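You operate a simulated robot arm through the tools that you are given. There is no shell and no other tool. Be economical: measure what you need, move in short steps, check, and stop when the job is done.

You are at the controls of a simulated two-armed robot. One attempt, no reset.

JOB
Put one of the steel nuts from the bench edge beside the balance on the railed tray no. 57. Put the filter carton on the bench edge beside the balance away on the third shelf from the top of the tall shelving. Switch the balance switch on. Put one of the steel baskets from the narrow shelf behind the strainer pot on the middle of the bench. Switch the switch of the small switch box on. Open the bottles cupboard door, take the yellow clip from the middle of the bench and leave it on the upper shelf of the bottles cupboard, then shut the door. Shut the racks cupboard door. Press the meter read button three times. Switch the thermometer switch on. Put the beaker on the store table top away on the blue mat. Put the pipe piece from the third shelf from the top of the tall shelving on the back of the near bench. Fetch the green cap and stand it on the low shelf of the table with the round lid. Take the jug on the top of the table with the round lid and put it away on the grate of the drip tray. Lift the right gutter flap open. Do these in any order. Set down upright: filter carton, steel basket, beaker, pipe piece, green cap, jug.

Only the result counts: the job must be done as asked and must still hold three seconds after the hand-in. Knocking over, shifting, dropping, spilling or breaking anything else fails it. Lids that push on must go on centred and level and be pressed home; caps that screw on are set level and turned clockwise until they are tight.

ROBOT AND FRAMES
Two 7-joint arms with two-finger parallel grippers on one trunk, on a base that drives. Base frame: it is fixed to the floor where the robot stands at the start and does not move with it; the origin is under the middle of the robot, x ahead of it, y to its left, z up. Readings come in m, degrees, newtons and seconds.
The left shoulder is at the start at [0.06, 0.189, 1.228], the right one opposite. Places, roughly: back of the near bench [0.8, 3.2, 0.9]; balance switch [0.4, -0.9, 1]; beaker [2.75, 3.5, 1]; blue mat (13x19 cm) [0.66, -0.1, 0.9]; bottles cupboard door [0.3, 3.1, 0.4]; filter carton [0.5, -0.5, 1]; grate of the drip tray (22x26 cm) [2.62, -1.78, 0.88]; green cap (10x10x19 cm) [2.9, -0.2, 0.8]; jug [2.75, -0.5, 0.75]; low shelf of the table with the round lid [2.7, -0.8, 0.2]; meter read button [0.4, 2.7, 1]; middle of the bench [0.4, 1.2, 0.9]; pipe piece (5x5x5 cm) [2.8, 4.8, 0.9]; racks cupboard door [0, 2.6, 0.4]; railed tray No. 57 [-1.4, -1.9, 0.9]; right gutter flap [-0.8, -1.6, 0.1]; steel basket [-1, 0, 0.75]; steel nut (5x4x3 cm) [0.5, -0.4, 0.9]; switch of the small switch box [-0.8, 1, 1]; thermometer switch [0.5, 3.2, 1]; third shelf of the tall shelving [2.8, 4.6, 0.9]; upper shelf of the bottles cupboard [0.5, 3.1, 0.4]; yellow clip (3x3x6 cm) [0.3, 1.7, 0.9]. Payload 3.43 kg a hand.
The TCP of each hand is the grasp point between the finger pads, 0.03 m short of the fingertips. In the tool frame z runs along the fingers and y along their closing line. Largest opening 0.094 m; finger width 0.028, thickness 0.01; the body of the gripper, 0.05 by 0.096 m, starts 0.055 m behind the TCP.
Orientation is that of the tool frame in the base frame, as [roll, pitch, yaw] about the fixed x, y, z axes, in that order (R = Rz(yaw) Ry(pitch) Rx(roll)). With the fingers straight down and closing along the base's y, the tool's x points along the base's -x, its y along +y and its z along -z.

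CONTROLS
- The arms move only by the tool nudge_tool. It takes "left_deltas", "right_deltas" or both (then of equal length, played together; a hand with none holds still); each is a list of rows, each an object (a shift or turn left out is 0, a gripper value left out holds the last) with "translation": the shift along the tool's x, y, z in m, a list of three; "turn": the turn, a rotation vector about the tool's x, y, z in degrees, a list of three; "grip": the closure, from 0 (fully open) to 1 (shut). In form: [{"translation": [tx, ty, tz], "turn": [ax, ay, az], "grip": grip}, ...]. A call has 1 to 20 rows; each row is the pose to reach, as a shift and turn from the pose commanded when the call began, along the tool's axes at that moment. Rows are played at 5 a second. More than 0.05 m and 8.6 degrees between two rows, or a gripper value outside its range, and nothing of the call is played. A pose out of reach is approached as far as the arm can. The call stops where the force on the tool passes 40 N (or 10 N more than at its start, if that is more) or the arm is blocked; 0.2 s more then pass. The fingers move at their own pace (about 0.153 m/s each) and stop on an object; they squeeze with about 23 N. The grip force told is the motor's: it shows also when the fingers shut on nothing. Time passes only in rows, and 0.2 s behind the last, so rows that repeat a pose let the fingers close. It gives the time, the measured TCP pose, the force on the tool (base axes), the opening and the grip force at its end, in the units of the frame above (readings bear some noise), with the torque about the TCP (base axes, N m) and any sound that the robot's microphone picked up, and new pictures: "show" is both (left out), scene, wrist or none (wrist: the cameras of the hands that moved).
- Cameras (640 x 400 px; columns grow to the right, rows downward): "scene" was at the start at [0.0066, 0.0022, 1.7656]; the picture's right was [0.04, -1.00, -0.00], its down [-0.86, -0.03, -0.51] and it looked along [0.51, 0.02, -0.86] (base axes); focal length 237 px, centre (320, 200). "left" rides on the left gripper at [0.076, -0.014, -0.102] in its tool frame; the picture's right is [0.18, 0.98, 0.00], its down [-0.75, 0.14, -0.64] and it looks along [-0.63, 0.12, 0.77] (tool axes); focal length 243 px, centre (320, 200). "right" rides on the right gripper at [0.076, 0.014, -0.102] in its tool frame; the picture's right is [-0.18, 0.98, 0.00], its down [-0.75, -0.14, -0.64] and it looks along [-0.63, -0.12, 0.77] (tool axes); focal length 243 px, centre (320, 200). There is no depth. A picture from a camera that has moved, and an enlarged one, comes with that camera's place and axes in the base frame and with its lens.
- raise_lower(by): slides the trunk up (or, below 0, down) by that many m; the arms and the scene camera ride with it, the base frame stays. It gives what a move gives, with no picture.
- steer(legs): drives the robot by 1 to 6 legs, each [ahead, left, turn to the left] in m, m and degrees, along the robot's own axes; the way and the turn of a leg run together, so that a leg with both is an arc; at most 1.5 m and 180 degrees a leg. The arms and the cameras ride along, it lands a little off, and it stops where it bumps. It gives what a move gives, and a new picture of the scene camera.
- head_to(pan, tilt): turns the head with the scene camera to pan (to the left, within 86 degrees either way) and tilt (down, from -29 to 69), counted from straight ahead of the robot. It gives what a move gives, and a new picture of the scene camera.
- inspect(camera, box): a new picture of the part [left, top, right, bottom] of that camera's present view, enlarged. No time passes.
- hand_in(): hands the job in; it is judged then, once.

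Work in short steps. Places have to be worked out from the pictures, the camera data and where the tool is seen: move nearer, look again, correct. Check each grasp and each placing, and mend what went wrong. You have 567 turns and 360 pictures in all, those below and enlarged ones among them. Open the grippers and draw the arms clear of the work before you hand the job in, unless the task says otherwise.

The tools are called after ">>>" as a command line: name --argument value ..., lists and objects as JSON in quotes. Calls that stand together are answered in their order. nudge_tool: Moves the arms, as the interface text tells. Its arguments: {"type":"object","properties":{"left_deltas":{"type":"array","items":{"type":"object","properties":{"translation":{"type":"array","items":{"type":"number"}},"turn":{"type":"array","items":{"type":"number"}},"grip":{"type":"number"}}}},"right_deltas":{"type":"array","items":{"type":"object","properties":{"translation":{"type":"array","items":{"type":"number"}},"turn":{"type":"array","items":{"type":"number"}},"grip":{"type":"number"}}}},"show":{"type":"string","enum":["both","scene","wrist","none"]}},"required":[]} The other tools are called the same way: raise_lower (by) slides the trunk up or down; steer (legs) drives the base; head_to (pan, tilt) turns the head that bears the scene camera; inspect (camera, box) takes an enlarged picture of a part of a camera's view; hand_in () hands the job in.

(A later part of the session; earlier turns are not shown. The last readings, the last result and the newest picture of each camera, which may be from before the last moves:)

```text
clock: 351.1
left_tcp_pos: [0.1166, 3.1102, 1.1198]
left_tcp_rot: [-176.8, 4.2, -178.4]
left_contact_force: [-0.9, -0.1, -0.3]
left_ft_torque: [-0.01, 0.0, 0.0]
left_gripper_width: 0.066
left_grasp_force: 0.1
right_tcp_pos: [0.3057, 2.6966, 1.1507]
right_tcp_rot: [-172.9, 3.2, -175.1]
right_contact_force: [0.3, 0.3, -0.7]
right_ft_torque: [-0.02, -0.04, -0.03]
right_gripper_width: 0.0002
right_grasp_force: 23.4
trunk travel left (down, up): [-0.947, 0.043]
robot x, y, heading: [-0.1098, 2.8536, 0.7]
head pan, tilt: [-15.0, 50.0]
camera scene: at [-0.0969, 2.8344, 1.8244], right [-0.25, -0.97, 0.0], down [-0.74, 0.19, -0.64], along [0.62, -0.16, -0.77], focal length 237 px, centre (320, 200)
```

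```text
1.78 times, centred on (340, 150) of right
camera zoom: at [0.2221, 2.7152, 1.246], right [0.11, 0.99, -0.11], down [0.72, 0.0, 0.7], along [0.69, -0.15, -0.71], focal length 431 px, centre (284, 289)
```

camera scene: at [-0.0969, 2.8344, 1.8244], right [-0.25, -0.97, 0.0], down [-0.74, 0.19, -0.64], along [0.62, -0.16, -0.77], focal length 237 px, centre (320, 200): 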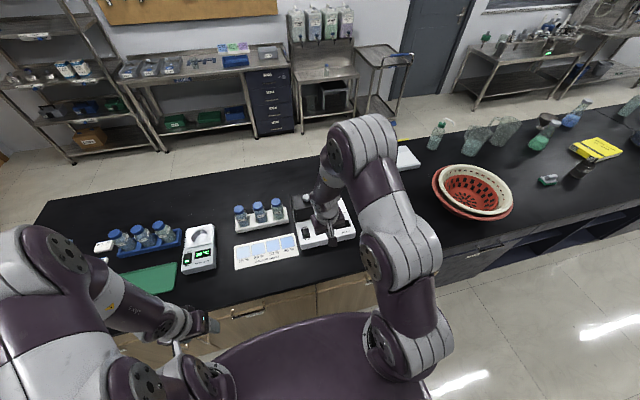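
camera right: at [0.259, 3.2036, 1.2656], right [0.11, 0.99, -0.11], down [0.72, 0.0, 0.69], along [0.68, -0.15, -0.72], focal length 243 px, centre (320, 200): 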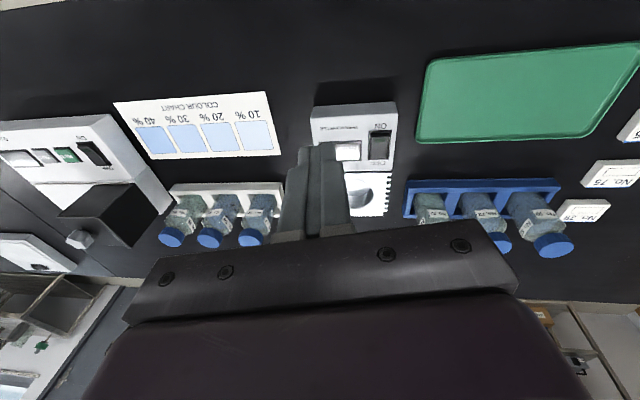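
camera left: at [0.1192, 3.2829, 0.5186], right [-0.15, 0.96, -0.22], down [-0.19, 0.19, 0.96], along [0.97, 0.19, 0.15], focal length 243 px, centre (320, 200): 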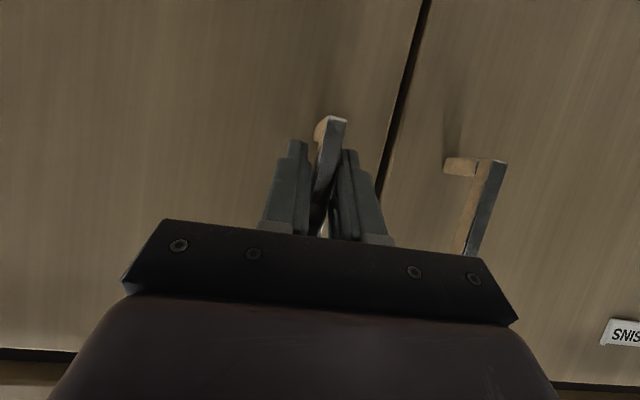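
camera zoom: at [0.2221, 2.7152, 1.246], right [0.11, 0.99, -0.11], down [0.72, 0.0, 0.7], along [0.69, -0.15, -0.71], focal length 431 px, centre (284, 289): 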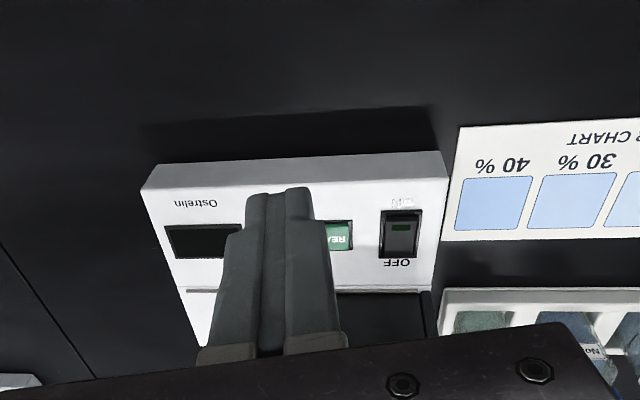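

The green READ button sits left of the power rocker. I enlarge the scene to triangulate.

>>> inspect --camera "scene" --box '[285, 190, 365, 260]'

```text
5.71 times, centred on (325, 225) of scene
camera zoom: at [-0.0969, 2.8344, 1.8244], right [-0.25, -0.97, 0.0], down [-0.74, 0.19, -0.64], along [0.62, -0.16, -0.77], focal length 1355 px, centre (291, 57)
```

zoom: 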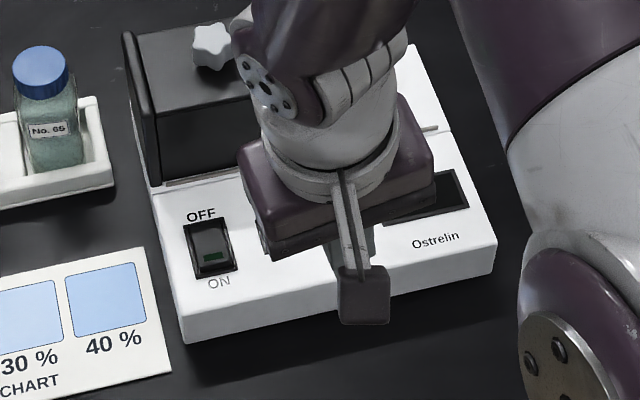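

I draw the hand back a little to see the whole button.

>>> nudge_tool --right_deltas '[{"translation": [0.03, 0.03, 0]}, {"translation": [0.04, 0.06, 0]}]' --show "none"

>>> inspect --camera "right" --box '[190, 60, 450, 220]'

```text
clock: 351.7
left_tcp_pos: [0.1171, 3.1106, 1.1193]
left_tcp_rot: [-176.8, 4.1, -178.4]
left_contact_force: [0.8, 0.6, -0.2]
left_ft_torque: [0.0, 0.03, -0.04]
left_gripper_width: 0.0657
left_grasp_force: 0.0
right_tcp_pos: [0.2588, 2.7533, 1.1398]
right_tcp_rot: [-173.0, 3.2, -175.1]
right_contact_force: [0.1, -0.1, 0.1]
right_ft_torque: [-0.01, -0.03, -0.02]
right_gripper_width: 0.0
right_grasp_force: 23.4
trunk travel left (down, up): [-0.947, 0.043]
robot x, y, heading: [-0.1099, 2.8495, 0.1]
head pan, tilt: [-15.0, 50.0]
```

```text
2.46 times, centred on (320, 140) of right
camera zoom: at [0.1756, 2.771, 1.236], right [0.11, 0.99, -0.11], down [0.72, 0.0, 0.7], along [0.69, -0.15, -0.71], focal length 597 px, centre (320, 348)
```

zoom: 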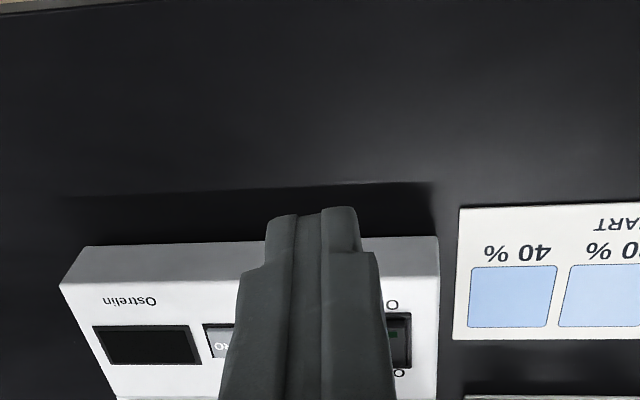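

READ is centred near (0.444,2.70,0.953). I move above it.

>>> nudge_tool --right_deltas '[{"translation": [-0.043, -0.0124, 0]}, {"translation": [-0.086, -0.0248, 0]}, {"translation": [-0.129, -0.0372, 0.01]}, {"translation": [-0.172, -0.0495, 0.03]}, {"translation": [-0.172, -0.0495, 0.075]}, {"translation": [-0.172, -0.0495, 0.12]}]' --show "none"

>>> inspect --camera "right" --box '[200, 60, 460, 240]'

```text
clock: 353.1
left_tcp_pos: [0.1176, 3.1071, 1.1196]
left_tcp_rot: [-176.9, 4.1, -178.3]
left_contact_force: [0.2, -0.7, -0.5]
left_ft_torque: [0.01, 0.0, -0.01]
left_gripper_width: 0.0659
left_grasp_force: 0.1
right_tcp_pos: [0.4333, 2.7032, 1.0313]
right_tcp_rot: [-173.0, 3.3, -175.1]
right_contact_force: [0.1, -0.5, 0.3]
right_ft_torque: [0.01, 0.02, -0.04]
right_gripper_width: 0.0001
right_grasp_force: 22.6
right hand out of reach, approached as far as the arm can: row 3, 4, 5, 6
trunk travel left (down, up): [-0.947, 0.043]
robot x, y, heading: [-0.1111, 2.8528, 0.4]
head pan, tilt: [-15.0, 50.0]
```

```text
2.22 times, centred on (330, 150) of right
camera zoom: at [0.3499, 2.722, 1.127], right [0.11, 0.99, -0.11], down [0.72, 0.0, 0.7], along [0.69, -0.15, -0.71], focal length 539 px, centre (298, 311)
```

zoom: 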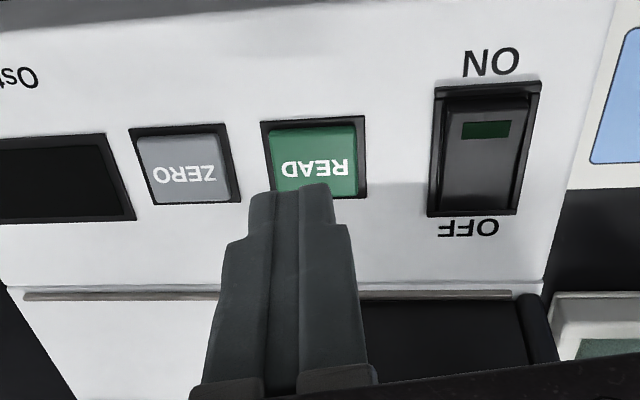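

READ centre confirmed at (0.443,2.70). First press.

>>> nudge_tool --right_deltas '[{"translation": [-0.004, 0.005, 0.02]}, {"translation": [-0.004, 0.005, 0.036]}, {"translation": [-0.004, 0.005, 0.042]}, {"translation": [-0.004, 0.005, 0.047]}, {"translation": [-0.004, 0.005, 0.052]}, {"translation": [-0.004, 0.005, 0.057]}]' --show "none"

```text
clock: 354.5
left_tcp_pos: [0.1129, 3.1096, 1.1205]
left_tcp_rot: [-176.8, 4.3, -178.4]
left_contact_force: [1.1, 0.0, -0.6]
left_ft_torque: [-0.01, -0.01, -0.01]
left_gripper_width: 0.066
left_grasp_force: 0.1
right_tcp_pos: [0.4402, 2.7008, 0.983]
right_tcp_rot: [-173.0, 3.9, -175.2]
right_contact_force: [-3.1, 2.0, 34.6]
right_ft_torque: [0.22, 0.44, -0.02]
right_gripper_width: 0.0
right_grasp_force: 23.1
trunk travel left (down, up): [-0.947, 0.043]
robot x, y, heading: [-0.1123, 2.8519, 0.6]
head pan, tilt: [-15.0, 50.0]
heard: click
```

Click heard. Release, and look at the display.

>>> nudge_tool --right_deltas '[{"translation": [0, 0, -0.03]}, {"translation": [0, 0, -0.03]}]' --show "none"

>>> nudge_tool --right_deltas '[{"translation": [0, 0, 0.018]}, {"translation": [0, 0, 0.023]}, {"translation": [0, 0, 0.028]}, {"translation": [0, 0, 0.031]}]' --show "none"

>>> nudge_tool --right_deltas '[{"translation": [0, 0, -0.03]}, {"translation": [0, 0, -0.03]}]' --show "none"

```text
clock: 355.1
left_tcp_pos: [0.1146, 3.109, 1.1201]
left_tcp_rot: [-176.7, 4.1, -178.4]
left_contact_force: [0.1, 0.5, -0.1]
left_ft_torque: [0.0, -0.01, -0.01]
left_gripper_width: 0.0659
left_grasp_force: 0.1
right_tcp_pos: [0.4354, 2.7035, 1.0088]
right_tcp_rot: [-173.0, 3.3, -175.1]
right_contact_force: [-0.3, 1.2, 0.7]
right_ft_torque: [0.0, -0.02, -0.04]
right_gripper_width: 0.0001
right_grasp_force: 23.0
trunk travel left (down, up): [-0.947, 0.043]
robot x, y, heading: [-0.1079, 2.857, 0.4]
head pan, tilt: [-15.0, 50.0]
```

```text
clock: 356.3
left_tcp_pos: [0.1123, 3.108, 1.1216]
left_tcp_rot: [-176.8, 4.3, -178.4]
left_contact_force: [1.0, -0.2, -1.1]
left_ft_torque: [-0.03, 0.0, 0.03]
left_gripper_width: 0.0658
left_grasp_force: 0.1
right_tcp_pos: [0.439, 2.7009, 0.9826]
right_tcp_rot: [-172.9, 4.0, -175.2]
right_contact_force: [-13.3, 1.4, 22.5]
right_ft_torque: [0.09, 0.64, 0.03]
right_gripper_width: 0.0
right_grasp_force: 23.0
trunk travel left (down, up): [-0.947, 0.043]
robot x, y, heading: [-0.1127, 2.853, 0.2]
head pan, tilt: [-15.0, 50.0]
heard: click
stopped in row 4 (right hand): the force on the tool passed its limit (the readings are from after the stop); the commanded pose is now the measured one
```

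```text
clock: 356.9
left_tcp_pos: [0.1151, 3.1081, 1.1193]
left_tcp_rot: [-176.9, 4.2, -178.4]
left_contact_force: [-0.7, 0.8, 0.4]
left_ft_torque: [-0.01, -0.04, 0.01]
left_gripper_width: 0.0662
left_grasp_force: 0.0
right_tcp_pos: [0.4391, 2.7055, 1.0103]
right_tcp_rot: [-172.9, 4.0, -175.1]
right_contact_force: [-0.7, 0.1, 0.4]
right_ft_torque: [-0.01, -0.03, -0.02]
right_gripper_width: 0.0
right_grasp_force: 23.1
trunk travel left (down, up): [-0.947, 0.043]
robot x, y, heading: [-0.1081, 2.8576, 0.1]
head pan, tilt: [-15.0, 50.0]
```

Two clicks so far. Third press and release.

>>> nudge_tool --right_deltas '[{"translation": [0, 0, 0.018]}, {"translation": [0, 0, 0.023]}, {"translation": [0, 0, 0.028]}, {"translation": [0, 0, 0.031]}]' --show "none"

>>> nudge_tool --right_deltas '[{"translation": [0, 0, -0.04]}, {"translation": [0.02, 0, -0.08]}, {"translation": [0.06, 0, -0.11]}, {"translation": [0.1, 0, -0.14]}]' --show "none"

>>> inspect --camera "right" --box '[160, 50, 480, 250]'

```text
clock: 357.9
left_tcp_pos: [0.1133, 3.1083, 1.1198]
left_tcp_rot: [-176.8, 4.3, -178.5]
left_contact_force: [-0.2, -1.2, -0.4]
left_ft_torque: [0.01, -0.02, 0.0]
left_gripper_width: 0.0658
left_grasp_force: 0.0
right_tcp_pos: [0.4439, 2.7028, 0.9837]
right_tcp_rot: [-173.0, 4.4, -175.1]
right_contact_force: [-0.8, 0.0, 29.7]
right_ft_torque: [0.11, 0.35, 0.02]
right_gripper_width: 0.0002
right_grasp_force: 22.5
trunk travel left (down, up): [-0.947, 0.043]
robot x, y, heading: [-0.1117, 2.8546, 0.4]
head pan, tilt: [-15.0, 50.0]
heard: click
```

```text
clock: 358.9
left_tcp_pos: [0.1148, 3.1082, 1.1199]
left_tcp_rot: [-176.8, 4.2, -178.4]
left_contact_force: [0.6, -0.4, 0.6]
left_ft_torque: [-0.02, -0.01, 0.01]
left_gripper_width: 0.0659
left_grasp_force: 0.1
right_tcp_pos: [0.3312, 2.7094, 1.111]
right_tcp_rot: [-173.1, 3.8, -175.3]
right_contact_force: [0.1, -0.4, 0.1]
right_ft_torque: [0.0, -0.01, -0.01]
right_gripper_width: 0.0
right_grasp_force: 22.9
trunk travel left (down, up): [-0.947, 0.043]
robot x, y, heading: [-0.1097, 2.8536, 0.5]
head pan, tilt: [-15.0, 50.0]
```

```text
2.00 times, centred on (320, 150) of right
camera zoom: at [0.2466, 2.7279, 1.2059], right [0.11, 0.99, -0.11], down [0.71, 0.0, 0.7], along [0.7, -0.15, -0.7], focal length 485 px, centre (320, 300)
```

zoom: 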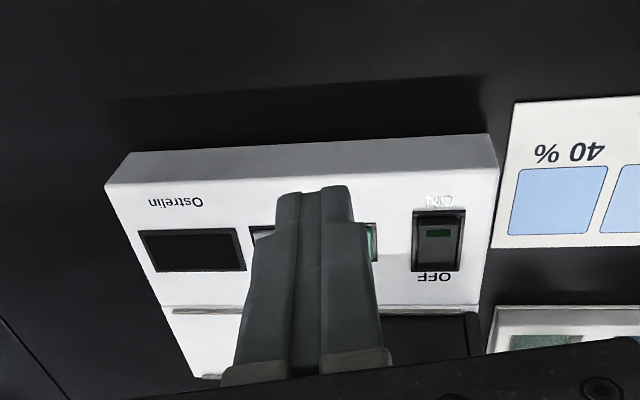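

Three clicks done. Now to the far side: I drive around the bench's end along y≈4.6 towards the tall shelving.

>>> steer --legs '[[-0.45, 0, 0], [0, 1.5, 0], [0, 0.28, 0], [1.3, 0, 0]]'

>>> head_to --pan 0 --tilt 25

```text
clock: 366.6
left_tcp_pos: [-0.3796, 4.2061, 1.12]
left_tcp_rot: [-177.0, 4.1, -167.7]
left_contact_force: [0.4, -0.8, -0.2]
left_ft_torque: [0.03, 0.01, 0.01]
left_gripper_width: 0.0656
left_grasp_force: 0.1
right_tcp_pos: [-0.0916, 3.8541, 1.1089]
right_tcp_rot: [-173.2, 3.8, -164.5]
right_contact_force: [0.8, -0.2, 0.2]
right_ft_torque: [0.04, 0.01, -0.02]
right_gripper_width: 0.0
right_grasp_force: 23.2
trunk travel left (down, up): [-0.947, 0.043]
robot x, y, heading: [-0.5555, 3.918, 10.9]
head pan, tilt: [-15.0, 50.0]
stopped in leg 2: the robot was blocked; the commanded pose is now the measured one
camera scene: at [-0.5369, 3.8944, 1.8243], right [-0.07, -1.0, 0.0], down [-0.77, 0.06, -0.64], along [0.64, -0.04, -0.77], focal length 237 px, centre (320, 200)
```

scene: 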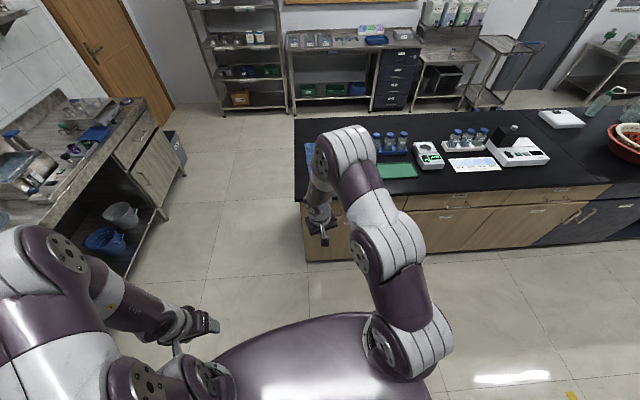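

```text
clock: 367.5
left_tcp_pos: [-0.3816, 4.2108, 1.1195]
left_tcp_rot: [-176.7, 4.0, -167.7]
left_contact_force: [-0.6, 0.6, -1.0]
left_ft_torque: [-0.01, -0.01, 0.01]
left_gripper_width: 0.0659
left_grasp_force: 0.1
right_tcp_pos: [-0.0944, 3.8584, 1.1111]
right_tcp_rot: [-173.0, 3.8, -164.5]
right_contact_force: [-0.3, 0.5, 1.0]
right_ft_torque: [0.0, -0.01, -0.01]
right_gripper_width: 0.0
right_grasp_force: 23.2
trunk travel left (down, up): [-0.947, 0.043]
robot x, y, heading: [-0.5556, 3.9149, 11.1]
head pan, tilt: [0.0, 25.0]
camera scene: at [-0.5269, 3.9248, 1.8618], right [0.19, -0.98, 0.0], down [-0.42, -0.08, -0.91], along [0.89, 0.17, -0.42], focal length 237 px, centre (320, 200)
```

scene: 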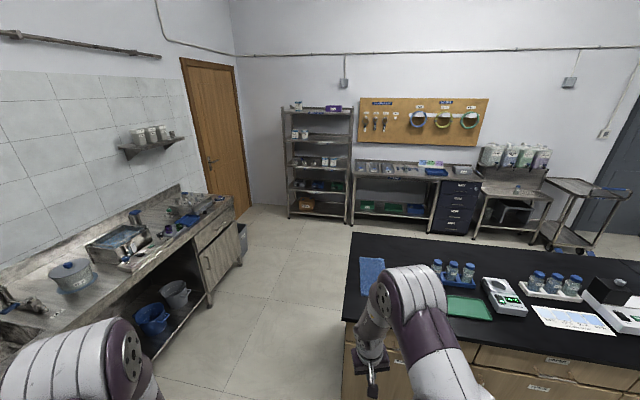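

Blocked on the left; I look that way.

>>> head_to --pan 80 --tilt 45

```text
clock: 369.0
left_tcp_pos: [-0.3811, 4.2101, 1.1196]
left_tcp_rot: [-176.7, 4.1, -167.8]
left_contact_force: [1.0, 0.3, 0.3]
left_ft_torque: [0.0, 0.0, 0.02]
left_gripper_width: 0.0659
left_grasp_force: 0.0
right_tcp_pos: [-0.0939, 3.8578, 1.1117]
right_tcp_rot: [-173.1, 3.8, -164.5]
right_contact_force: [-0.1, -0.7, -0.1]
right_ft_torque: [-0.02, -0.01, 0.01]
right_gripper_width: 0.0002
right_grasp_force: 23.2
trunk travel left (down, up): [-0.947, 0.043]
robot x, y, heading: [-0.5554, 3.921, 11.0]
head pan, tilt: [80.0, 45.0]
camera scene: at [-0.6178, 3.9867, 1.8314], right [1.0, 0.02, 0.0], down [0.01, -0.71, -0.71], along [-0.01, 0.71, -0.71], focal length 237 px, centre (320, 200)
```

scene: 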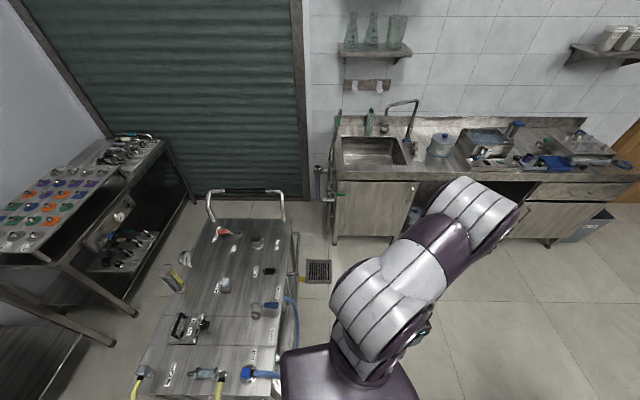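

The trolley is right beside. I move away: right a bit, turn straight, then ahead and left through the gap.

>>> steer --legs '[[0.05, -0.12, -11], [0.4, 0, 0], [0, 0.75, 0], [1.3, 0, 0]]'

>>> head_to --pan 0 --tilt 25

```text
clock: 382.2
left_tcp_pos: [1.4443, 4.7961, 1.1204]
left_tcp_rot: [-176.8, 4.1, -179.4]
left_contact_force: [-0.5, 0.0, -0.6]
left_ft_torque: [-0.03, -0.02, -0.02]
left_gripper_width: 0.0661
left_grasp_force: 0.1
right_tcp_pos: [1.6545, 4.3937, 1.1108]
right_tcp_rot: [-172.9, 3.8, -176.0]
right_contact_force: [-0.6, -0.2, 0.7]
right_ft_torque: [-0.02, 0.01, 0.04]
right_gripper_width: 0.0
right_grasp_force: 23.0
trunk travel left (down, up): [-0.947, 0.043]
robot x, y, heading: [1.2145, 4.5454, -0.7]
head pan, tilt: [80.0, 45.0]
camera scene: at [1.168, 4.6248, 1.8313], right [0.98, -0.18, 0.0], down [-0.13, -0.7, -0.71], along [0.13, 0.7, -0.71], focal length 237 px, centre (320, 200)
```

scene: 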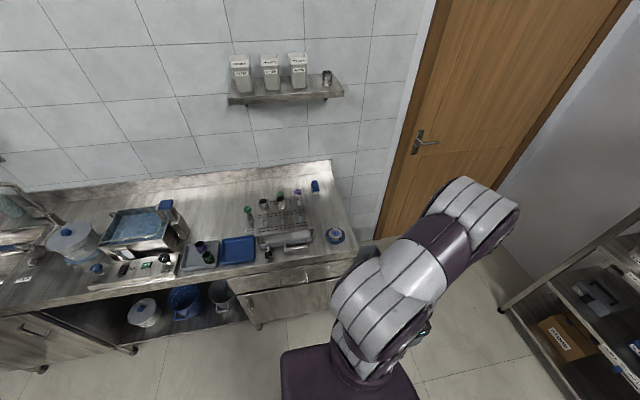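

```text
clock: 383.7
left_tcp_pos: [1.4452, 4.7953, 1.1205]
left_tcp_rot: [-176.8, 4.1, -179.3]
left_contact_force: [0.1, 0.0, -0.4]
left_ft_torque: [-0.02, -0.01, -0.02]
left_gripper_width: 0.0653
left_grasp_force: 0.0
right_tcp_pos: [1.6562, 4.3926, 1.1112]
right_tcp_rot: [-173.0, 3.7, -176.0]
right_contact_force: [-1.0, 0.8, -0.3]
right_ft_torque: [0.01, 0.0, 0.01]
right_gripper_width: 0.0001
right_grasp_force: 22.9
trunk travel left (down, up): [-0.947, 0.043]
robot x, y, heading: [1.2109, 4.5451, -0.4]
head pan, tilt: [0.0, 25.0]
camera scene: at [1.2459, 4.544, 1.8619], right [-0.01, -1.0, 0.0], down [-0.42, 0.0, -0.91], along [0.91, -0.01, -0.42], focal length 237 px, centre (320, 200)
```

scene: 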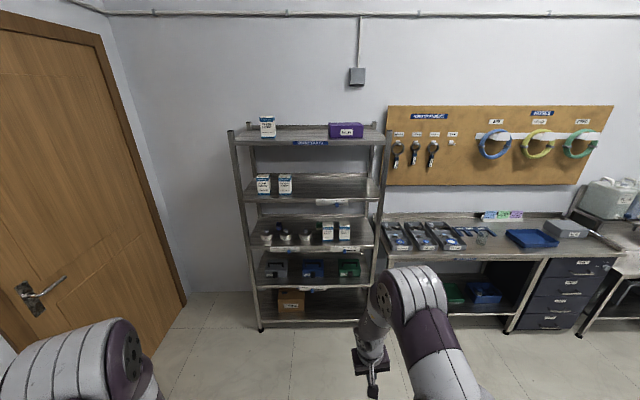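

Tall shelving ahead: pipe pieces and two cartons on the third shelf. I enlarge.

>>> inspect --camera "scene" --box '[235, 205, 385, 265]'

```text
4.27 times, centred on (310, 235) of scene
camera zoom: at [1.2459, 4.544, 1.8619], right [-0.01, -1.0, 0.0], down [-0.42, 0.0, -0.91], along [0.91, -0.01, -0.42], focal length 1012 px, centre (363, 51)
```

zoom: 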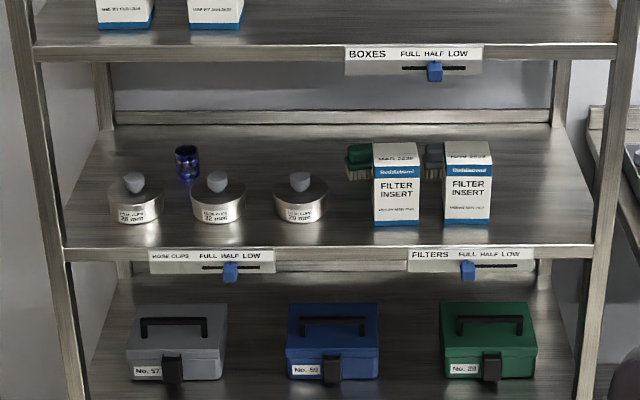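

The blue pipe piece stands behind and between two tins at about (2.78,4.84,0.92). I tilt the left hand to ~50° for reaching over the tins, then approach.

>>> nudge_tool --left_deltas '[{"translation": [-0.04, 0, 0], "turn": [2, -6, 0], "grip": 0.15}, {"translation": [-0.08, 0, 0], "turn": [3, -12, 0]}, {"translation": [-0.12, 0, 0], "turn": [3, -18, 0]}, {"translation": [-0.16, 0, 0], "turn": [3, -24, 0]}, {"translation": [-0.2, 0, 0.01], "turn": [3, -30, 0]}, {"translation": [-0.24, 0, 0.02], "turn": [3, -36, 0]}, {"translation": [-0.27, 0, 0.03], "turn": [3, -42, 0]}, {"translation": [-0.28, 0, 0.03], "turn": [3, -47, 0]}]' --show "none"

>>> steer --legs '[[0.75, 0.06, 0.5]]'

>>> nudge_tool --left_deltas '[{"translation": [0, 0, 0]}]' --show "wrist"

```text
clock: 385.5
left_tcp_pos: [1.7277, 4.7979, 1.1098]
left_tcp_rot: [-170.9, 51.0, -173.8]
left_contact_force: [0.6, 0.5, -0.2]
left_ft_torque: [0.02, 0.03, -0.05]
left_gripper_width: 0.0798
left_grasp_force: 0.1
right_tcp_pos: [1.6549, 4.3933, 1.1102]
right_tcp_rot: [-173.1, 3.8, -176.0]
right_contact_force: [0.4, 1.1, 0.3]
right_ft_torque: [-0.03, 0.0, 0.02]
right_gripper_width: 0.0
right_grasp_force: 22.5
trunk travel left (down, up): [-0.947, 0.043]
robot x, y, heading: [1.2134, 4.5437, -0.4]
head pan, tilt: [0.0, 25.0]
```

```text
clock: 389.5
left_tcp_pos: [2.4584, 4.8494, 1.1099]
left_tcp_rot: [-170.9, 50.9, -173.8]
left_contact_force: [-0.5, -0.3, -0.5]
left_ft_torque: [0.0, -0.01, 0.01]
left_gripper_width: 0.0797
left_grasp_force: 0.1
right_tcp_pos: [2.3841, 4.445, 1.1103]
right_tcp_rot: [-173.0, 3.8, -176.1]
right_contact_force: [1.2, 0.1, 0.6]
right_ft_torque: [-0.01, -0.01, 0.03]
right_gripper_width: 0.0
right_grasp_force: 22.2
trunk travel left (down, up): [-0.947, 0.043]
robot x, y, heading: [1.9451, 4.5967, -0.5]
head pan, tilt: [0.0, 25.0]
camera scene: at [1.9744, 4.5967, 1.862], right [-0.01, -1.0, 0.0], down [-0.42, 0.0, -0.91], along [0.91, -0.01, -0.42], focal length 237 px, centre (320, 200)
```

scene: 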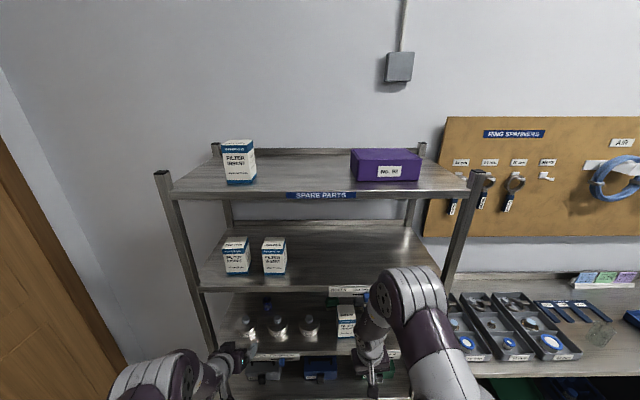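

```text
clock: 389.9
left_tcp_pos: [2.458, 4.8503, 1.11]
left_tcp_rot: [-170.9, 50.9, -173.8]
left_contact_force: [0.8, -0.1, -0.1]
left_ft_torque: [-0.01, 0.01, 0.0]
left_gripper_width: 0.0798
left_grasp_force: 0.0
right_tcp_pos: [2.3848, 4.4453, 1.1101]
right_tcp_rot: [-173.0, 3.8, -176.1]
right_contact_force: [-0.8, 0.7, -0.4]
right_ft_torque: [-0.01, -0.01, 0.0]
right_gripper_width: 0.0
right_grasp_force: 23.1
trunk travel left (down, up): [-0.947, 0.043]
robot x, y, heading: [1.9436, 4.6008, -0.6]
head pan, tilt: [0.0, 25.0]
camera left: at [2.3311, 4.8394, 1.1164], right [-0.1, 0.97, -0.24], down [-0.03, 0.24, 0.97], along [0.99, 0.1, 0.0], focal length 243 px, centre (320, 200)
```

left: 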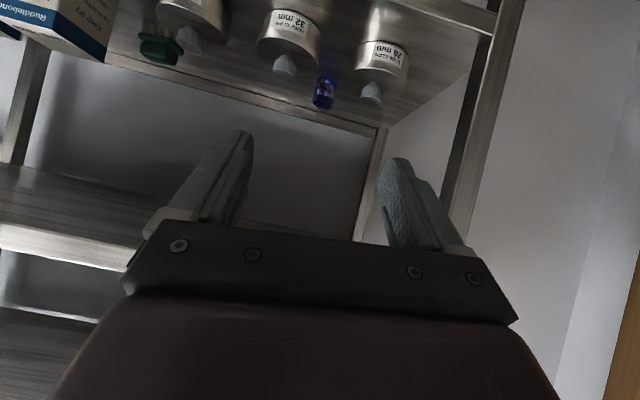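

Pipe at (2.775,4.845). I lower the hand to z≈1.05, level it and narrow the opening, then drive in.

>>> nudge_tool --left_deltas '[{"translation": [0.01, 0, 0.008], "turn": [-3, 0, 0], "grip": 0.32}, {"translation": [0.025, 0, 0.02], "turn": [-6, 0, 0]}, {"translation": [0.046, 0, 0.038], "turn": [-9, 0, 0]}]' --show "none"

>>> steer --legs '[[0.2, 0, 0.5]]'

>>> nudge_tool --left_deltas '[{"translation": [0, 0, 0]}]' --show "wrist"

```text
clock: 390.7
left_tcp_pos: [2.4545, 4.8811, 1.05]
left_tcp_rot: [-178.8, 50.8, -173.8]
left_contact_force: [-0.4, 0.0, 0.3]
left_ft_torque: [-0.01, 0.0, -0.02]
left_gripper_width: 0.064
left_grasp_force: 0.0
left hand out of reach, approached as far as the arm can: row 2, 3
right_tcp_pos: [2.3854, 4.4474, 1.1108]
right_tcp_rot: [-173.0, 3.8, -176.1]
right_contact_force: [-0.7, -1.0, 0.4]
right_ft_torque: [-0.03, 0.05, 0.01]
right_gripper_width: 0.0001
right_grasp_force: 23.3
trunk travel left (down, up): [-0.947, 0.043]
robot x, y, heading: [1.9438, 4.5953, -0.6]
head pan, tilt: [0.0, 25.0]
```

```text
clock: 392.1
left_tcp_pos: [2.6156, 4.8831, 1.0502]
left_tcp_rot: [-178.9, 50.6, -173.5]
left_contact_force: [0.3, 0.2, 0.9]
left_ft_torque: [0.0, 0.04, 0.0]
left_gripper_width: 0.064
left_grasp_force: 0.0
right_tcp_pos: [2.5445, 4.446, 1.1088]
right_tcp_rot: [-172.8, 2.7, -176.4]
right_contact_force: [-2.9, -1.5, -2.1]
right_ft_torque: [0.15, -0.21, -0.1]
right_gripper_width: 0.0
right_grasp_force: 23.1
trunk travel left (down, up): [-0.947, 0.043]
robot x, y, heading: [2.1047, 4.5977, -0.5]
head pan, tilt: [0.0, 25.0]
stopped in leg 1: the force on the tool passed its limit (the readings are from after the stop); the commanded pose is now the measured one
camera scene: at [2.141, 4.5956, 1.8618], right [0.0, -1.0, 0.0], down [-0.42, 0.0, -0.91], along [0.91, 0.0, -0.42], focal length 237 px, centre (320, 200)
```

scene: 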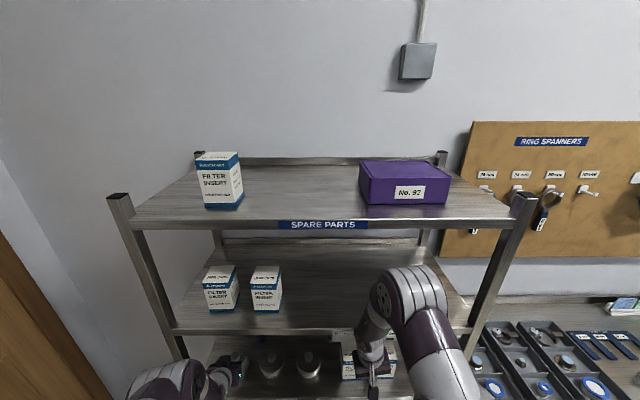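

```text
clock: 392.5
left_tcp_pos: [2.6142, 4.8823, 1.0513]
left_tcp_rot: [-178.8, 50.8, -173.5]
left_contact_force: [0.1, -0.7, 0.5]
left_ft_torque: [-0.03, 0.0, -0.01]
left_gripper_width: 0.0636
left_grasp_force: 0.0
right_tcp_pos: [2.5432, 4.4468, 1.1101]
right_tcp_rot: [-172.9, 2.9, -176.3]
right_contact_force: [0.4, -0.6, -0.7]
right_ft_torque: [-0.01, -0.01, 0.0]
right_gripper_width: 0.0
right_grasp_force: 22.6
trunk travel left (down, up): [-0.947, 0.043]
robot x, y, heading: [2.1058, 4.5943, -0.4]
head pan, tilt: [0.0, 25.0]
camera left: at [2.4898, 4.8567, 1.057], right [-0.21, 0.96, -0.16], down [-0.03, 0.15, 0.99], along [0.98, 0.21, 0.0], focal length 243 px, centre (320, 200)
```

left: 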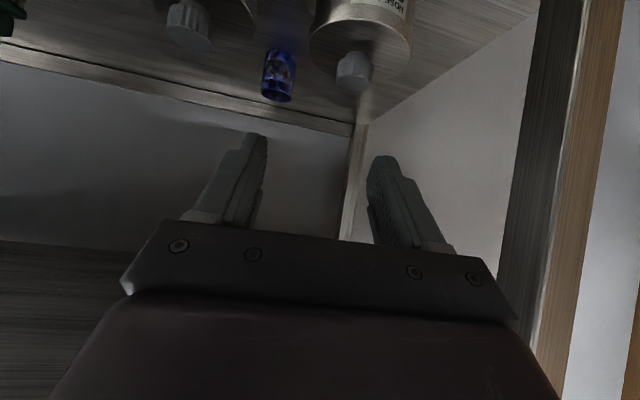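

The right hand touched the shelf's edge. I back a little, draw the right hand in, and shift the left hand 3.5 cm right.

>>> steer --legs '[[-0.06, -0.035, 0]]'

>>> nudge_tool --right_deltas '[{"translation": [0.045, 0, 0]}, {"translation": [0.09, 0, 0]}, {"translation": [0.135, 0, 0]}, {"translation": [0.18, 0, -0.02]}, {"translation": [0.2, 0, -0.05]}]' --show "none"

>>> steer --legs '[[0.12, 0, 0]]'

>>> nudge_tool --left_deltas '[{"translation": [0, 0, 0]}]' --show "wrist"

```text
clock: 393.6
left_tcp_pos: [2.5602, 4.8502, 1.0465]
left_tcp_rot: [-178.6, 50.5, -173.3]
left_contact_force: [0.9, -0.4, -0.4]
left_ft_torque: [0.0, 0.03, 0.01]
left_gripper_width: 0.0636
left_grasp_force: 0.1
right_tcp_pos: [2.488, 4.4143, 1.1073]
right_tcp_rot: [-172.7, 2.8, -176.4]
right_contact_force: [1.0, 0.1, -0.7]
right_ft_torque: [-0.06, 0.03, -0.04]
right_gripper_width: 0.0001
right_grasp_force: 22.8
trunk travel left (down, up): [-0.947, 0.043]
robot x, y, heading: [2.0481, 4.5645, -0.3]
head pan, tilt: [0.0, 25.0]
camera scene: at [2.0865, 4.566, 1.8617], right [0.0, -1.0, 0.0], down [-0.43, 0.0, -0.9], along [0.9, 0.0, -0.43], focal length 237 px, centre (320, 200)
```

scene: 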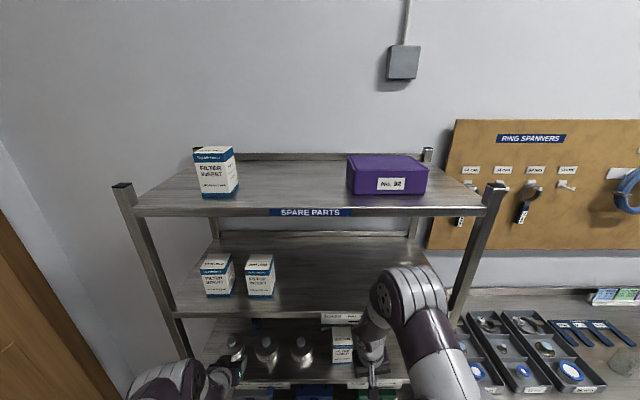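

```text
clock: 394.6
left_tcp_pos: [2.5563, 4.848, 1.0517]
left_tcp_rot: [-178.7, 50.8, -173.5]
left_contact_force: [0.3, 0.6, 0.1]
left_ft_torque: [-0.02, 0.02, 0.02]
left_gripper_width: 0.0638
left_grasp_force: 0.1
right_tcp_pos: [2.3169, 4.4056, 1.1237]
right_tcp_rot: [-172.6, 4.6, -176.0]
right_contact_force: [0.5, -0.7, 0.3]
right_ft_torque: [0.04, 0.06, 0.06]
right_gripper_width: 0.0
right_grasp_force: 23.0
trunk travel left (down, up): [-0.947, 0.043]
robot x, y, heading: [2.0455, 4.5597, -0.2]
head pan, tilt: [0.0, 25.0]
stopped in row 5 (right hand): the force on the tool passed its limit (the readings are from after the stop); the commanded pose is now the measured one
```

```text
clock: 395.8
left_tcp_pos: [2.6743, 4.8478, 1.0518]
left_tcp_rot: [-178.7, 50.8, -173.5]
left_contact_force: [0.5, -0.3, 0.2]
left_ft_torque: [0.02, 0.02, 0.0]
left_gripper_width: 0.0637
left_grasp_force: 0.1
right_tcp_pos: [2.4373, 4.405, 1.1218]
right_tcp_rot: [-172.7, 4.7, -176.1]
right_contact_force: [-0.5, 0.2, 1.3]
right_ft_torque: [0.02, 0.03, 0.0]
right_gripper_width: 0.0002
right_grasp_force: 23.1
trunk travel left (down, up): [-0.947, 0.043]
robot x, y, heading: [2.17, 4.5652, -0.3]
head pan, tilt: [0.0, 25.0]
camera scene: at [2.1972, 4.5612, 1.862], right [0.0, -1.0, 0.0], down [-0.42, 0.0, -0.91], along [0.91, 0.0, -0.42], focal length 237 px, centre (320, 200)
```

scene: 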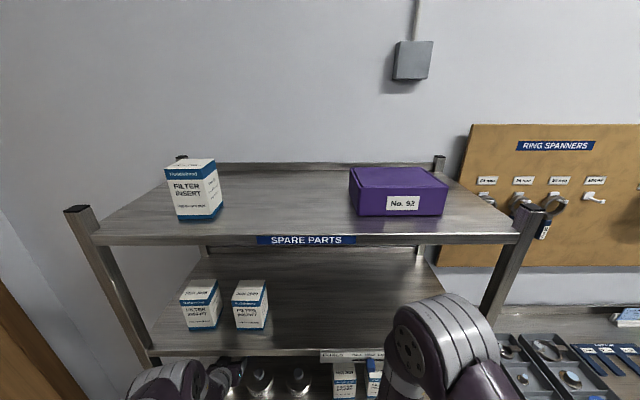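

```text
clock: 396.2
left_tcp_pos: [2.6755, 4.8469, 1.0515]
left_tcp_rot: [-178.8, 50.8, -173.5]
left_contact_force: [0.6, 0.5, 0.6]
left_ft_torque: [-0.03, 0.02, 0.01]
left_gripper_width: 0.0639
left_grasp_force: 0.0
right_tcp_pos: [2.4365, 4.405, 1.1234]
right_tcp_rot: [-172.7, 4.6, -176.1]
right_contact_force: [-0.1, -0.4, 0.6]
right_ft_torque: [-0.02, 0.02, -0.02]
right_gripper_width: 0.0003
right_grasp_force: 23.3
trunk travel left (down, up): [-0.947, 0.043]
robot x, y, heading: [2.1667, 4.5623, -0.4]
head pan, tilt: [0.0, 25.0]
camera left: at [2.5506, 4.8217, 1.0574], right [-0.21, 0.96, -0.16], down [-0.04, 0.15, 0.99], along [0.98, 0.21, 0.0], focal length 243 px, centre (320, 200)
```

left: 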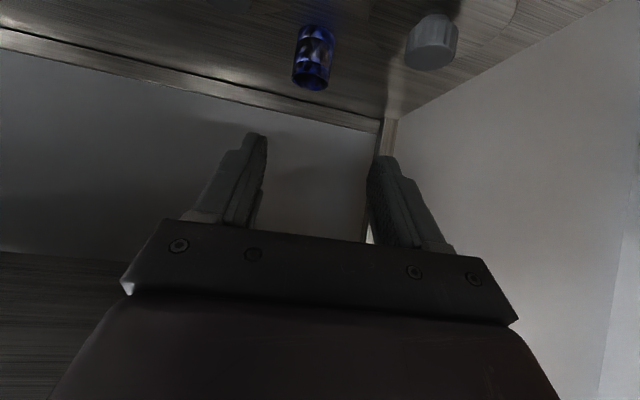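

Pipe is at (2.771,4.842), z 0.905–0.955. I advance along the tool axis and straddle it.

>>> nudge_tool --left_deltas '[{"translation": [0.014, -0.013, 0.03]}, {"translation": [0.02, -0.013, 0.065]}, {"translation": [0.024, -0.013, 0.105]}, {"translation": [0.026, -0.013, 0.142]}]' --show "wrist"

```text
clock: 397.2
left_tcp_pos: [2.7729, 4.8434, 0.9402]
left_tcp_rot: [-178.8, 50.6, -173.6]
left_contact_force: [0.1, -0.1, 0.1]
left_ft_torque: [-0.01, 0.08, -0.01]
left_gripper_width: 0.0637
left_grasp_force: 0.1
left hand out of reach, approached as far as the arm can: row 1, 2, 3
right_tcp_pos: [2.4388, 4.4036, 1.1221]
right_tcp_rot: [-172.7, 4.6, -176.0]
right_contact_force: [0.5, 0.7, 0.4]
right_ft_torque: [0.03, 0.02, 0.02]
right_gripper_width: 0.0
right_grasp_force: 23.3
trunk travel left (down, up): [-0.947, 0.043]
robot x, y, heading: [2.166, 4.5604, -0.6]
head pan, tilt: [0.0, 25.0]
camera left: at [2.6481, 4.8169, 0.9463], right [-0.21, 0.97, -0.16], down [-0.03, 0.15, 0.99], along [0.98, 0.21, 0.0], focal length 243 px, centre (320, 200)
```

left: 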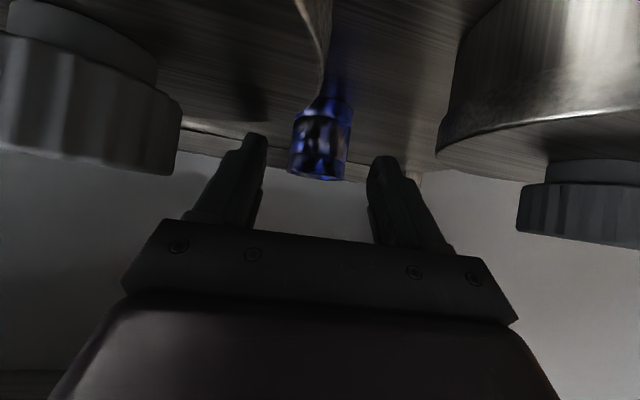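

By triangulation the pipe's top front rim is at about (2.853,4.85,0.92), so it is farther and lower. I drive 5 cm ahead and advance more.

>>> steer --legs '[[0.055, 0, 0]]'

>>> nudge_tool --left_deltas '[{"translation": [0.002, 0.004, 0.02]}, {"translation": [0.004, 0.007, 0.042]}]' --show "wrist"

```text
clock: 398.2
left_tcp_pos: [2.7984, 4.8442, 0.9275]
left_tcp_rot: [-178.5, 48.9, -173.0]
left_contact_force: [0.6, 0.3, 0.6]
left_ft_torque: [0.01, 0.02, -0.02]
left_gripper_width: 0.0638
left_grasp_force: 0.1
right_tcp_pos: [2.4823, 4.4054, 1.1238]
right_tcp_rot: [-172.7, 4.9, -175.7]
right_contact_force: [0.5, 0.0, 0.5]
right_ft_torque: [-0.02, -0.01, -0.01]
right_gripper_width: 0.0
right_grasp_force: 23.1
trunk travel left (down, up): [-0.947, 0.043]
robot x, y, heading: [2.2108, 4.5635, -0.1]
head pan, tilt: [0.0, 25.0]
stopped in leg 1: the robot was blocked; the commanded pose is now the measured one
camera scene: at [2.2391, 4.5605, 1.8621], right [0.0, -1.0, 0.0], down [-0.42, 0.0, -0.91], along [0.91, 0.0, -0.42], focal length 237 px, centre (320, 200)
```

scene: 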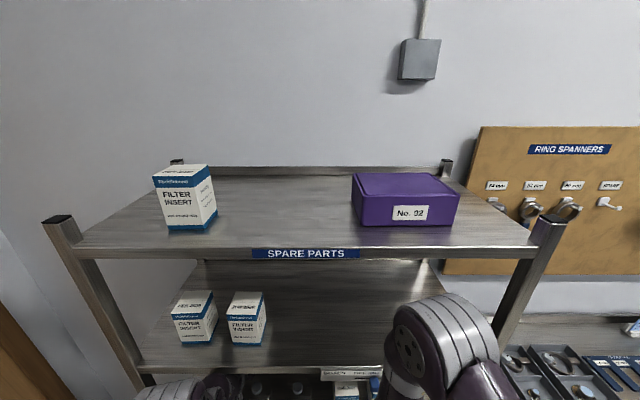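

```text
clock: 398.8
left_tcp_pos: [2.8226, 4.8508, 0.9234]
left_tcp_rot: [-178.5, 50.4, -172.9]
left_contact_force: [-2.6, 3.1, 34.5]
left_ft_torque: [-1.07, 4.39, -0.45]
left_gripper_width: 0.0639
left_grasp_force: 0.0
right_tcp_pos: [2.4764, 4.4028, 1.1247]
right_tcp_rot: [-172.8, 5.0, -175.8]
right_contact_force: [0.3, 0.3, 0.4]
right_ft_torque: [-0.02, -0.02, 0.01]
right_gripper_width: 0.0
right_grasp_force: 23.3
trunk travel left (down, up): [-0.947, 0.043]
robot x, y, heading: [2.2126, 4.5598, 0.0]
head pan, tilt: [0.0, 25.0]
stopped in row 2 (left hand): the force on the tool passed its limit (the readings are from after the stop); the commanded pose is now the measured one
camera left: at [2.6976, 4.8237, 0.9295], right [-0.22, 0.96, -0.16], down [-0.03, 0.15, 0.99], along [0.97, 0.22, 0.0], focal length 243 px, centre (320, 200)
```

left: 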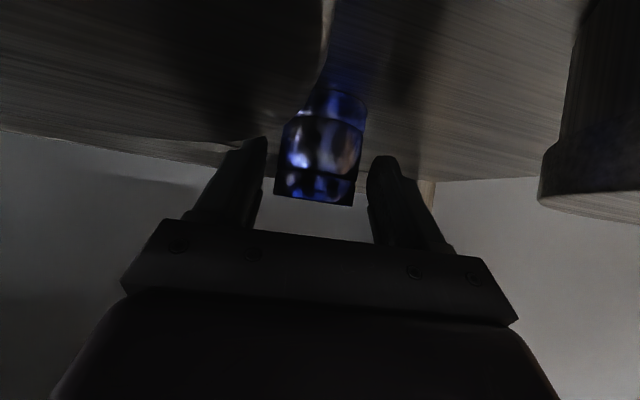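

The palm rests on a tin knob. I lift a little, steepen the tool by 6°, and go 3 cm further in.

>>> nudge_tool --left_deltas '[{"translation": [-0.008, -0.0035, -0.0137]}, {"translation": [-0.01, -0.005, -0.01], "turn": [0, 3, 0]}, {"translation": [-0.013, -0.006, 0.005], "turn": [0, 6, 0]}, {"translation": [-0.015, -0.007, 0.018], "turn": [0, 6, 0]}, {"translation": [-0.0156, -0.0075, 0.0316], "turn": [0, 6, 0]}]' --show "wrist"

```text
clock: 399.6
left_tcp_pos: [2.8033, 4.8543, 0.9116]
left_tcp_rot: [-177.5, 43.3, -171.9]
left_contact_force: [7.6, -4.3, 65.3]
left_ft_torque: [2.09, -0.7, 0.15]
left_gripper_width: 0.06
left_grasp_force: 0.1
right_tcp_pos: [2.4673, 4.4146, 1.1287]
right_tcp_rot: [-172.3, 5.5, -175.3]
right_contact_force: [1.3, 0.1, -0.3]
right_ft_torque: [0.01, 0.02, 0.0]
right_gripper_width: 0.0002
right_grasp_force: 22.4
trunk travel left (down, up): [-0.947, 0.043]
robot x, y, heading: [2.21, 4.5622, 0.5]
head pan, tilt: [0.0, 25.0]
stopped in row 4 (left hand): the force on the tool passed its limit (the readings are from after the stop); the commanded pose is now the measured one
camera left: at [2.6807, 4.8283, 0.9351], right [-0.24, 0.96, -0.16], down [0.09, 0.18, 0.98], along [0.97, 0.22, -0.13], focal length 243 px, centre (320, 200)
```

left: 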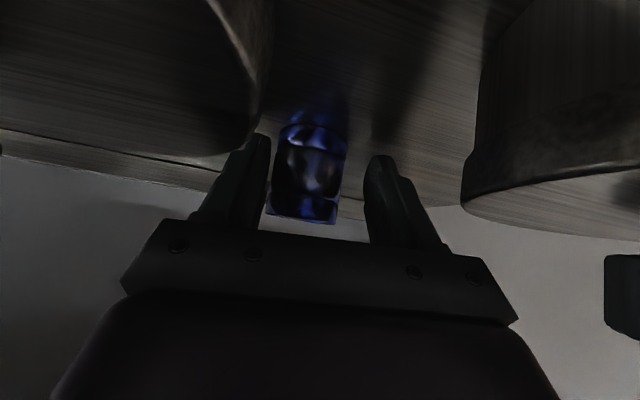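

The arm is at its reach limit with the trunk so high. I retract, lower the trunk 0.2 m and raise the hand by the same, then retry.

>>> nudge_tool --left_deltas '[{"translation": [-0.01, 0, -0.03]}, {"translation": [-0.02, 0, -0.06]}, {"translation": [-0.02, 0, -0.1]}, {"translation": [-0.02, 0, -0.13]}]' --show "none"

>>> steer --legs '[[-0.25, 0, 0]]'

>>> raise_lower --by -0.22

```text
clock: 399.9
left_tcp_pos: [2.8002, 4.8537, 0.9131]
left_tcp_rot: [-177.1, 42.9, -172.4]
left_contact_force: [15.6, 1.9, 60.8]
left_ft_torque: [2.13, -0.93, 0.32]
left_gripper_width: 0.063
left_grasp_force: 0.0
right_tcp_pos: [2.4745, 4.4164, 1.1259]
right_tcp_rot: [-172.3, 4.9, -175.2]
right_contact_force: [-0.3, -0.1, 0.5]
right_ft_torque: [-0.03, 0.01, 0.01]
right_gripper_width: 0.0
right_grasp_force: 22.9
trunk travel left (down, up): [-0.947, 0.043]
robot x, y, heading: [2.2106, 4.5632, 0.5]
head pan, tilt: [0.0, 25.0]
stopped in row 1 (left hand): the force on the tool passed its limit (the readings are from after the stop); the commanded pose is now the measured one
```

```text
clock: 401.7
left_tcp_pos: [2.5543, 4.8476, 0.9098]
left_tcp_rot: [-177.9, 42.2, -172.7]
left_contact_force: [-0.3, -1.5, -0.4]
left_ft_torque: [0.0, 0.0, -0.01]
left_gripper_width: 0.064
left_grasp_force: 0.1
right_tcp_pos: [2.2321, 4.4073, 1.1226]
right_tcp_rot: [-172.7, 4.4, -175.0]
right_contact_force: [-0.7, 0.9, 0.6]
right_ft_torque: [0.02, 0.0, -0.04]
right_gripper_width: 0.0
right_grasp_force: 23.4
trunk travel left (down, up): [-0.947, 0.043]
robot x, y, heading: [1.961, 4.5574, 0.8]
head pan, tilt: [0.0, 25.0]
camera scene: at [1.9916, 4.5588, 1.8618], right [0.01, -1.0, 0.0], down [-0.42, -0.01, -0.91], along [0.91, 0.01, -0.42], focal length 237 px, centre (320, 200)
```

scene: 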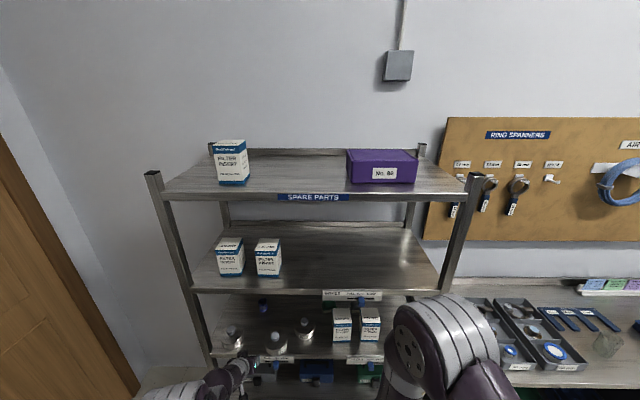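

```text
clock: 404.1
left_tcp_pos: [2.5534, 4.8474, 0.691]
left_tcp_rot: [-177.9, 42.4, -172.7]
left_contact_force: [-0.1, -0.4, -0.6]
left_ft_torque: [-0.04, 0.0, -0.01]
left_gripper_width: 0.0639
left_grasp_force: 0.0
right_tcp_pos: [2.2326, 4.4071, 0.9025]
right_tcp_rot: [-172.7, 4.5, -174.9]
right_contact_force: [-0.7, -0.5, 0.7]
right_ft_torque: [-0.03, -0.02, 0.02]
right_gripper_width: 0.0003
right_grasp_force: 23.5
trunk travel left (down, up): [-0.727, 0.263]
robot x, y, heading: [1.9589, 4.5569, 0.9]
head pan, tilt: [0.0, 25.0]
```

The retract was refused, so the hand dragged past the tins. I check them closely.

>>> inspect --camera "scene" --box '[190, 280, 400, 400]'

>>> head_to --pan 0 --tilt 38

```text
3.05 times, centred on (295, 340) of scene
camera zoom: at [1.9896, 4.559, 1.642], right [0.01, -1.0, 0.0], down [-0.42, -0.01, -0.91], along [0.91, 0.01, -0.42], focal length 723 px, centre (396, -227)
```

zoom: 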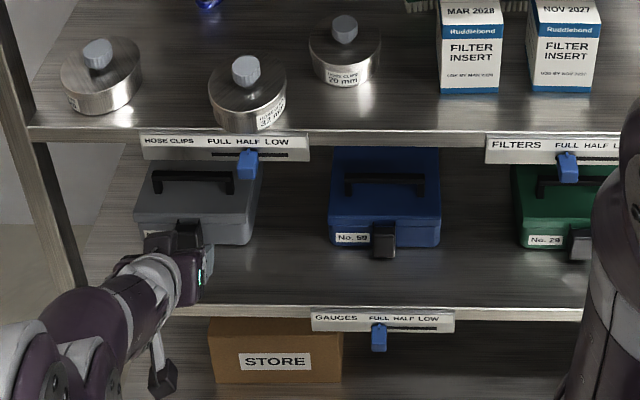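

```text
clock: 404.8
left_tcp_pos: [2.5529, 4.8467, 0.6902]
left_tcp_rot: [-178.0, 42.3, -172.8]
left_contact_force: [-0.3, -1.0, -0.3]
left_ft_torque: [0.01, 0.0, 0.01]
left_gripper_width: 0.0638
left_grasp_force: 0.0
right_tcp_pos: [2.2319, 4.4073, 0.9031]
right_tcp_rot: [-172.7, 4.6, -175.0]
right_contact_force: [-1.0, -0.1, -0.3]
right_ft_torque: [-0.03, -0.01, 0.03]
right_gripper_width: 0.0
right_grasp_force: 23.2
trunk travel left (down, up): [-0.727, 0.263]
robot x, y, heading: [1.9591, 4.5612, 0.7]
head pan, tilt: [0.0, 38.0]
camera scene: at [1.984, 4.5589, 1.6216], right [0.01, -1.0, 0.0], down [-0.62, -0.01, -0.79], along [0.79, 0.01, -0.62], focal length 237 px, centre (320, 200)
```

scene: 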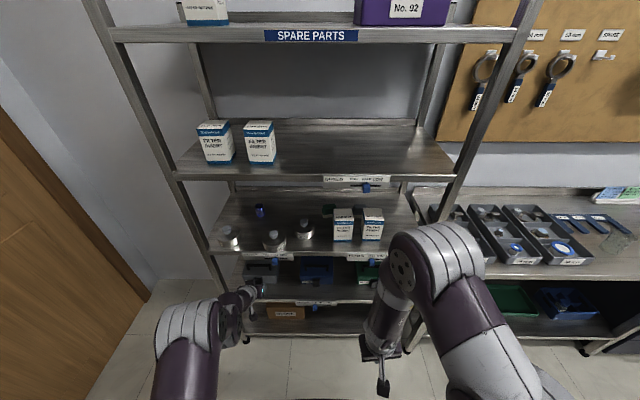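

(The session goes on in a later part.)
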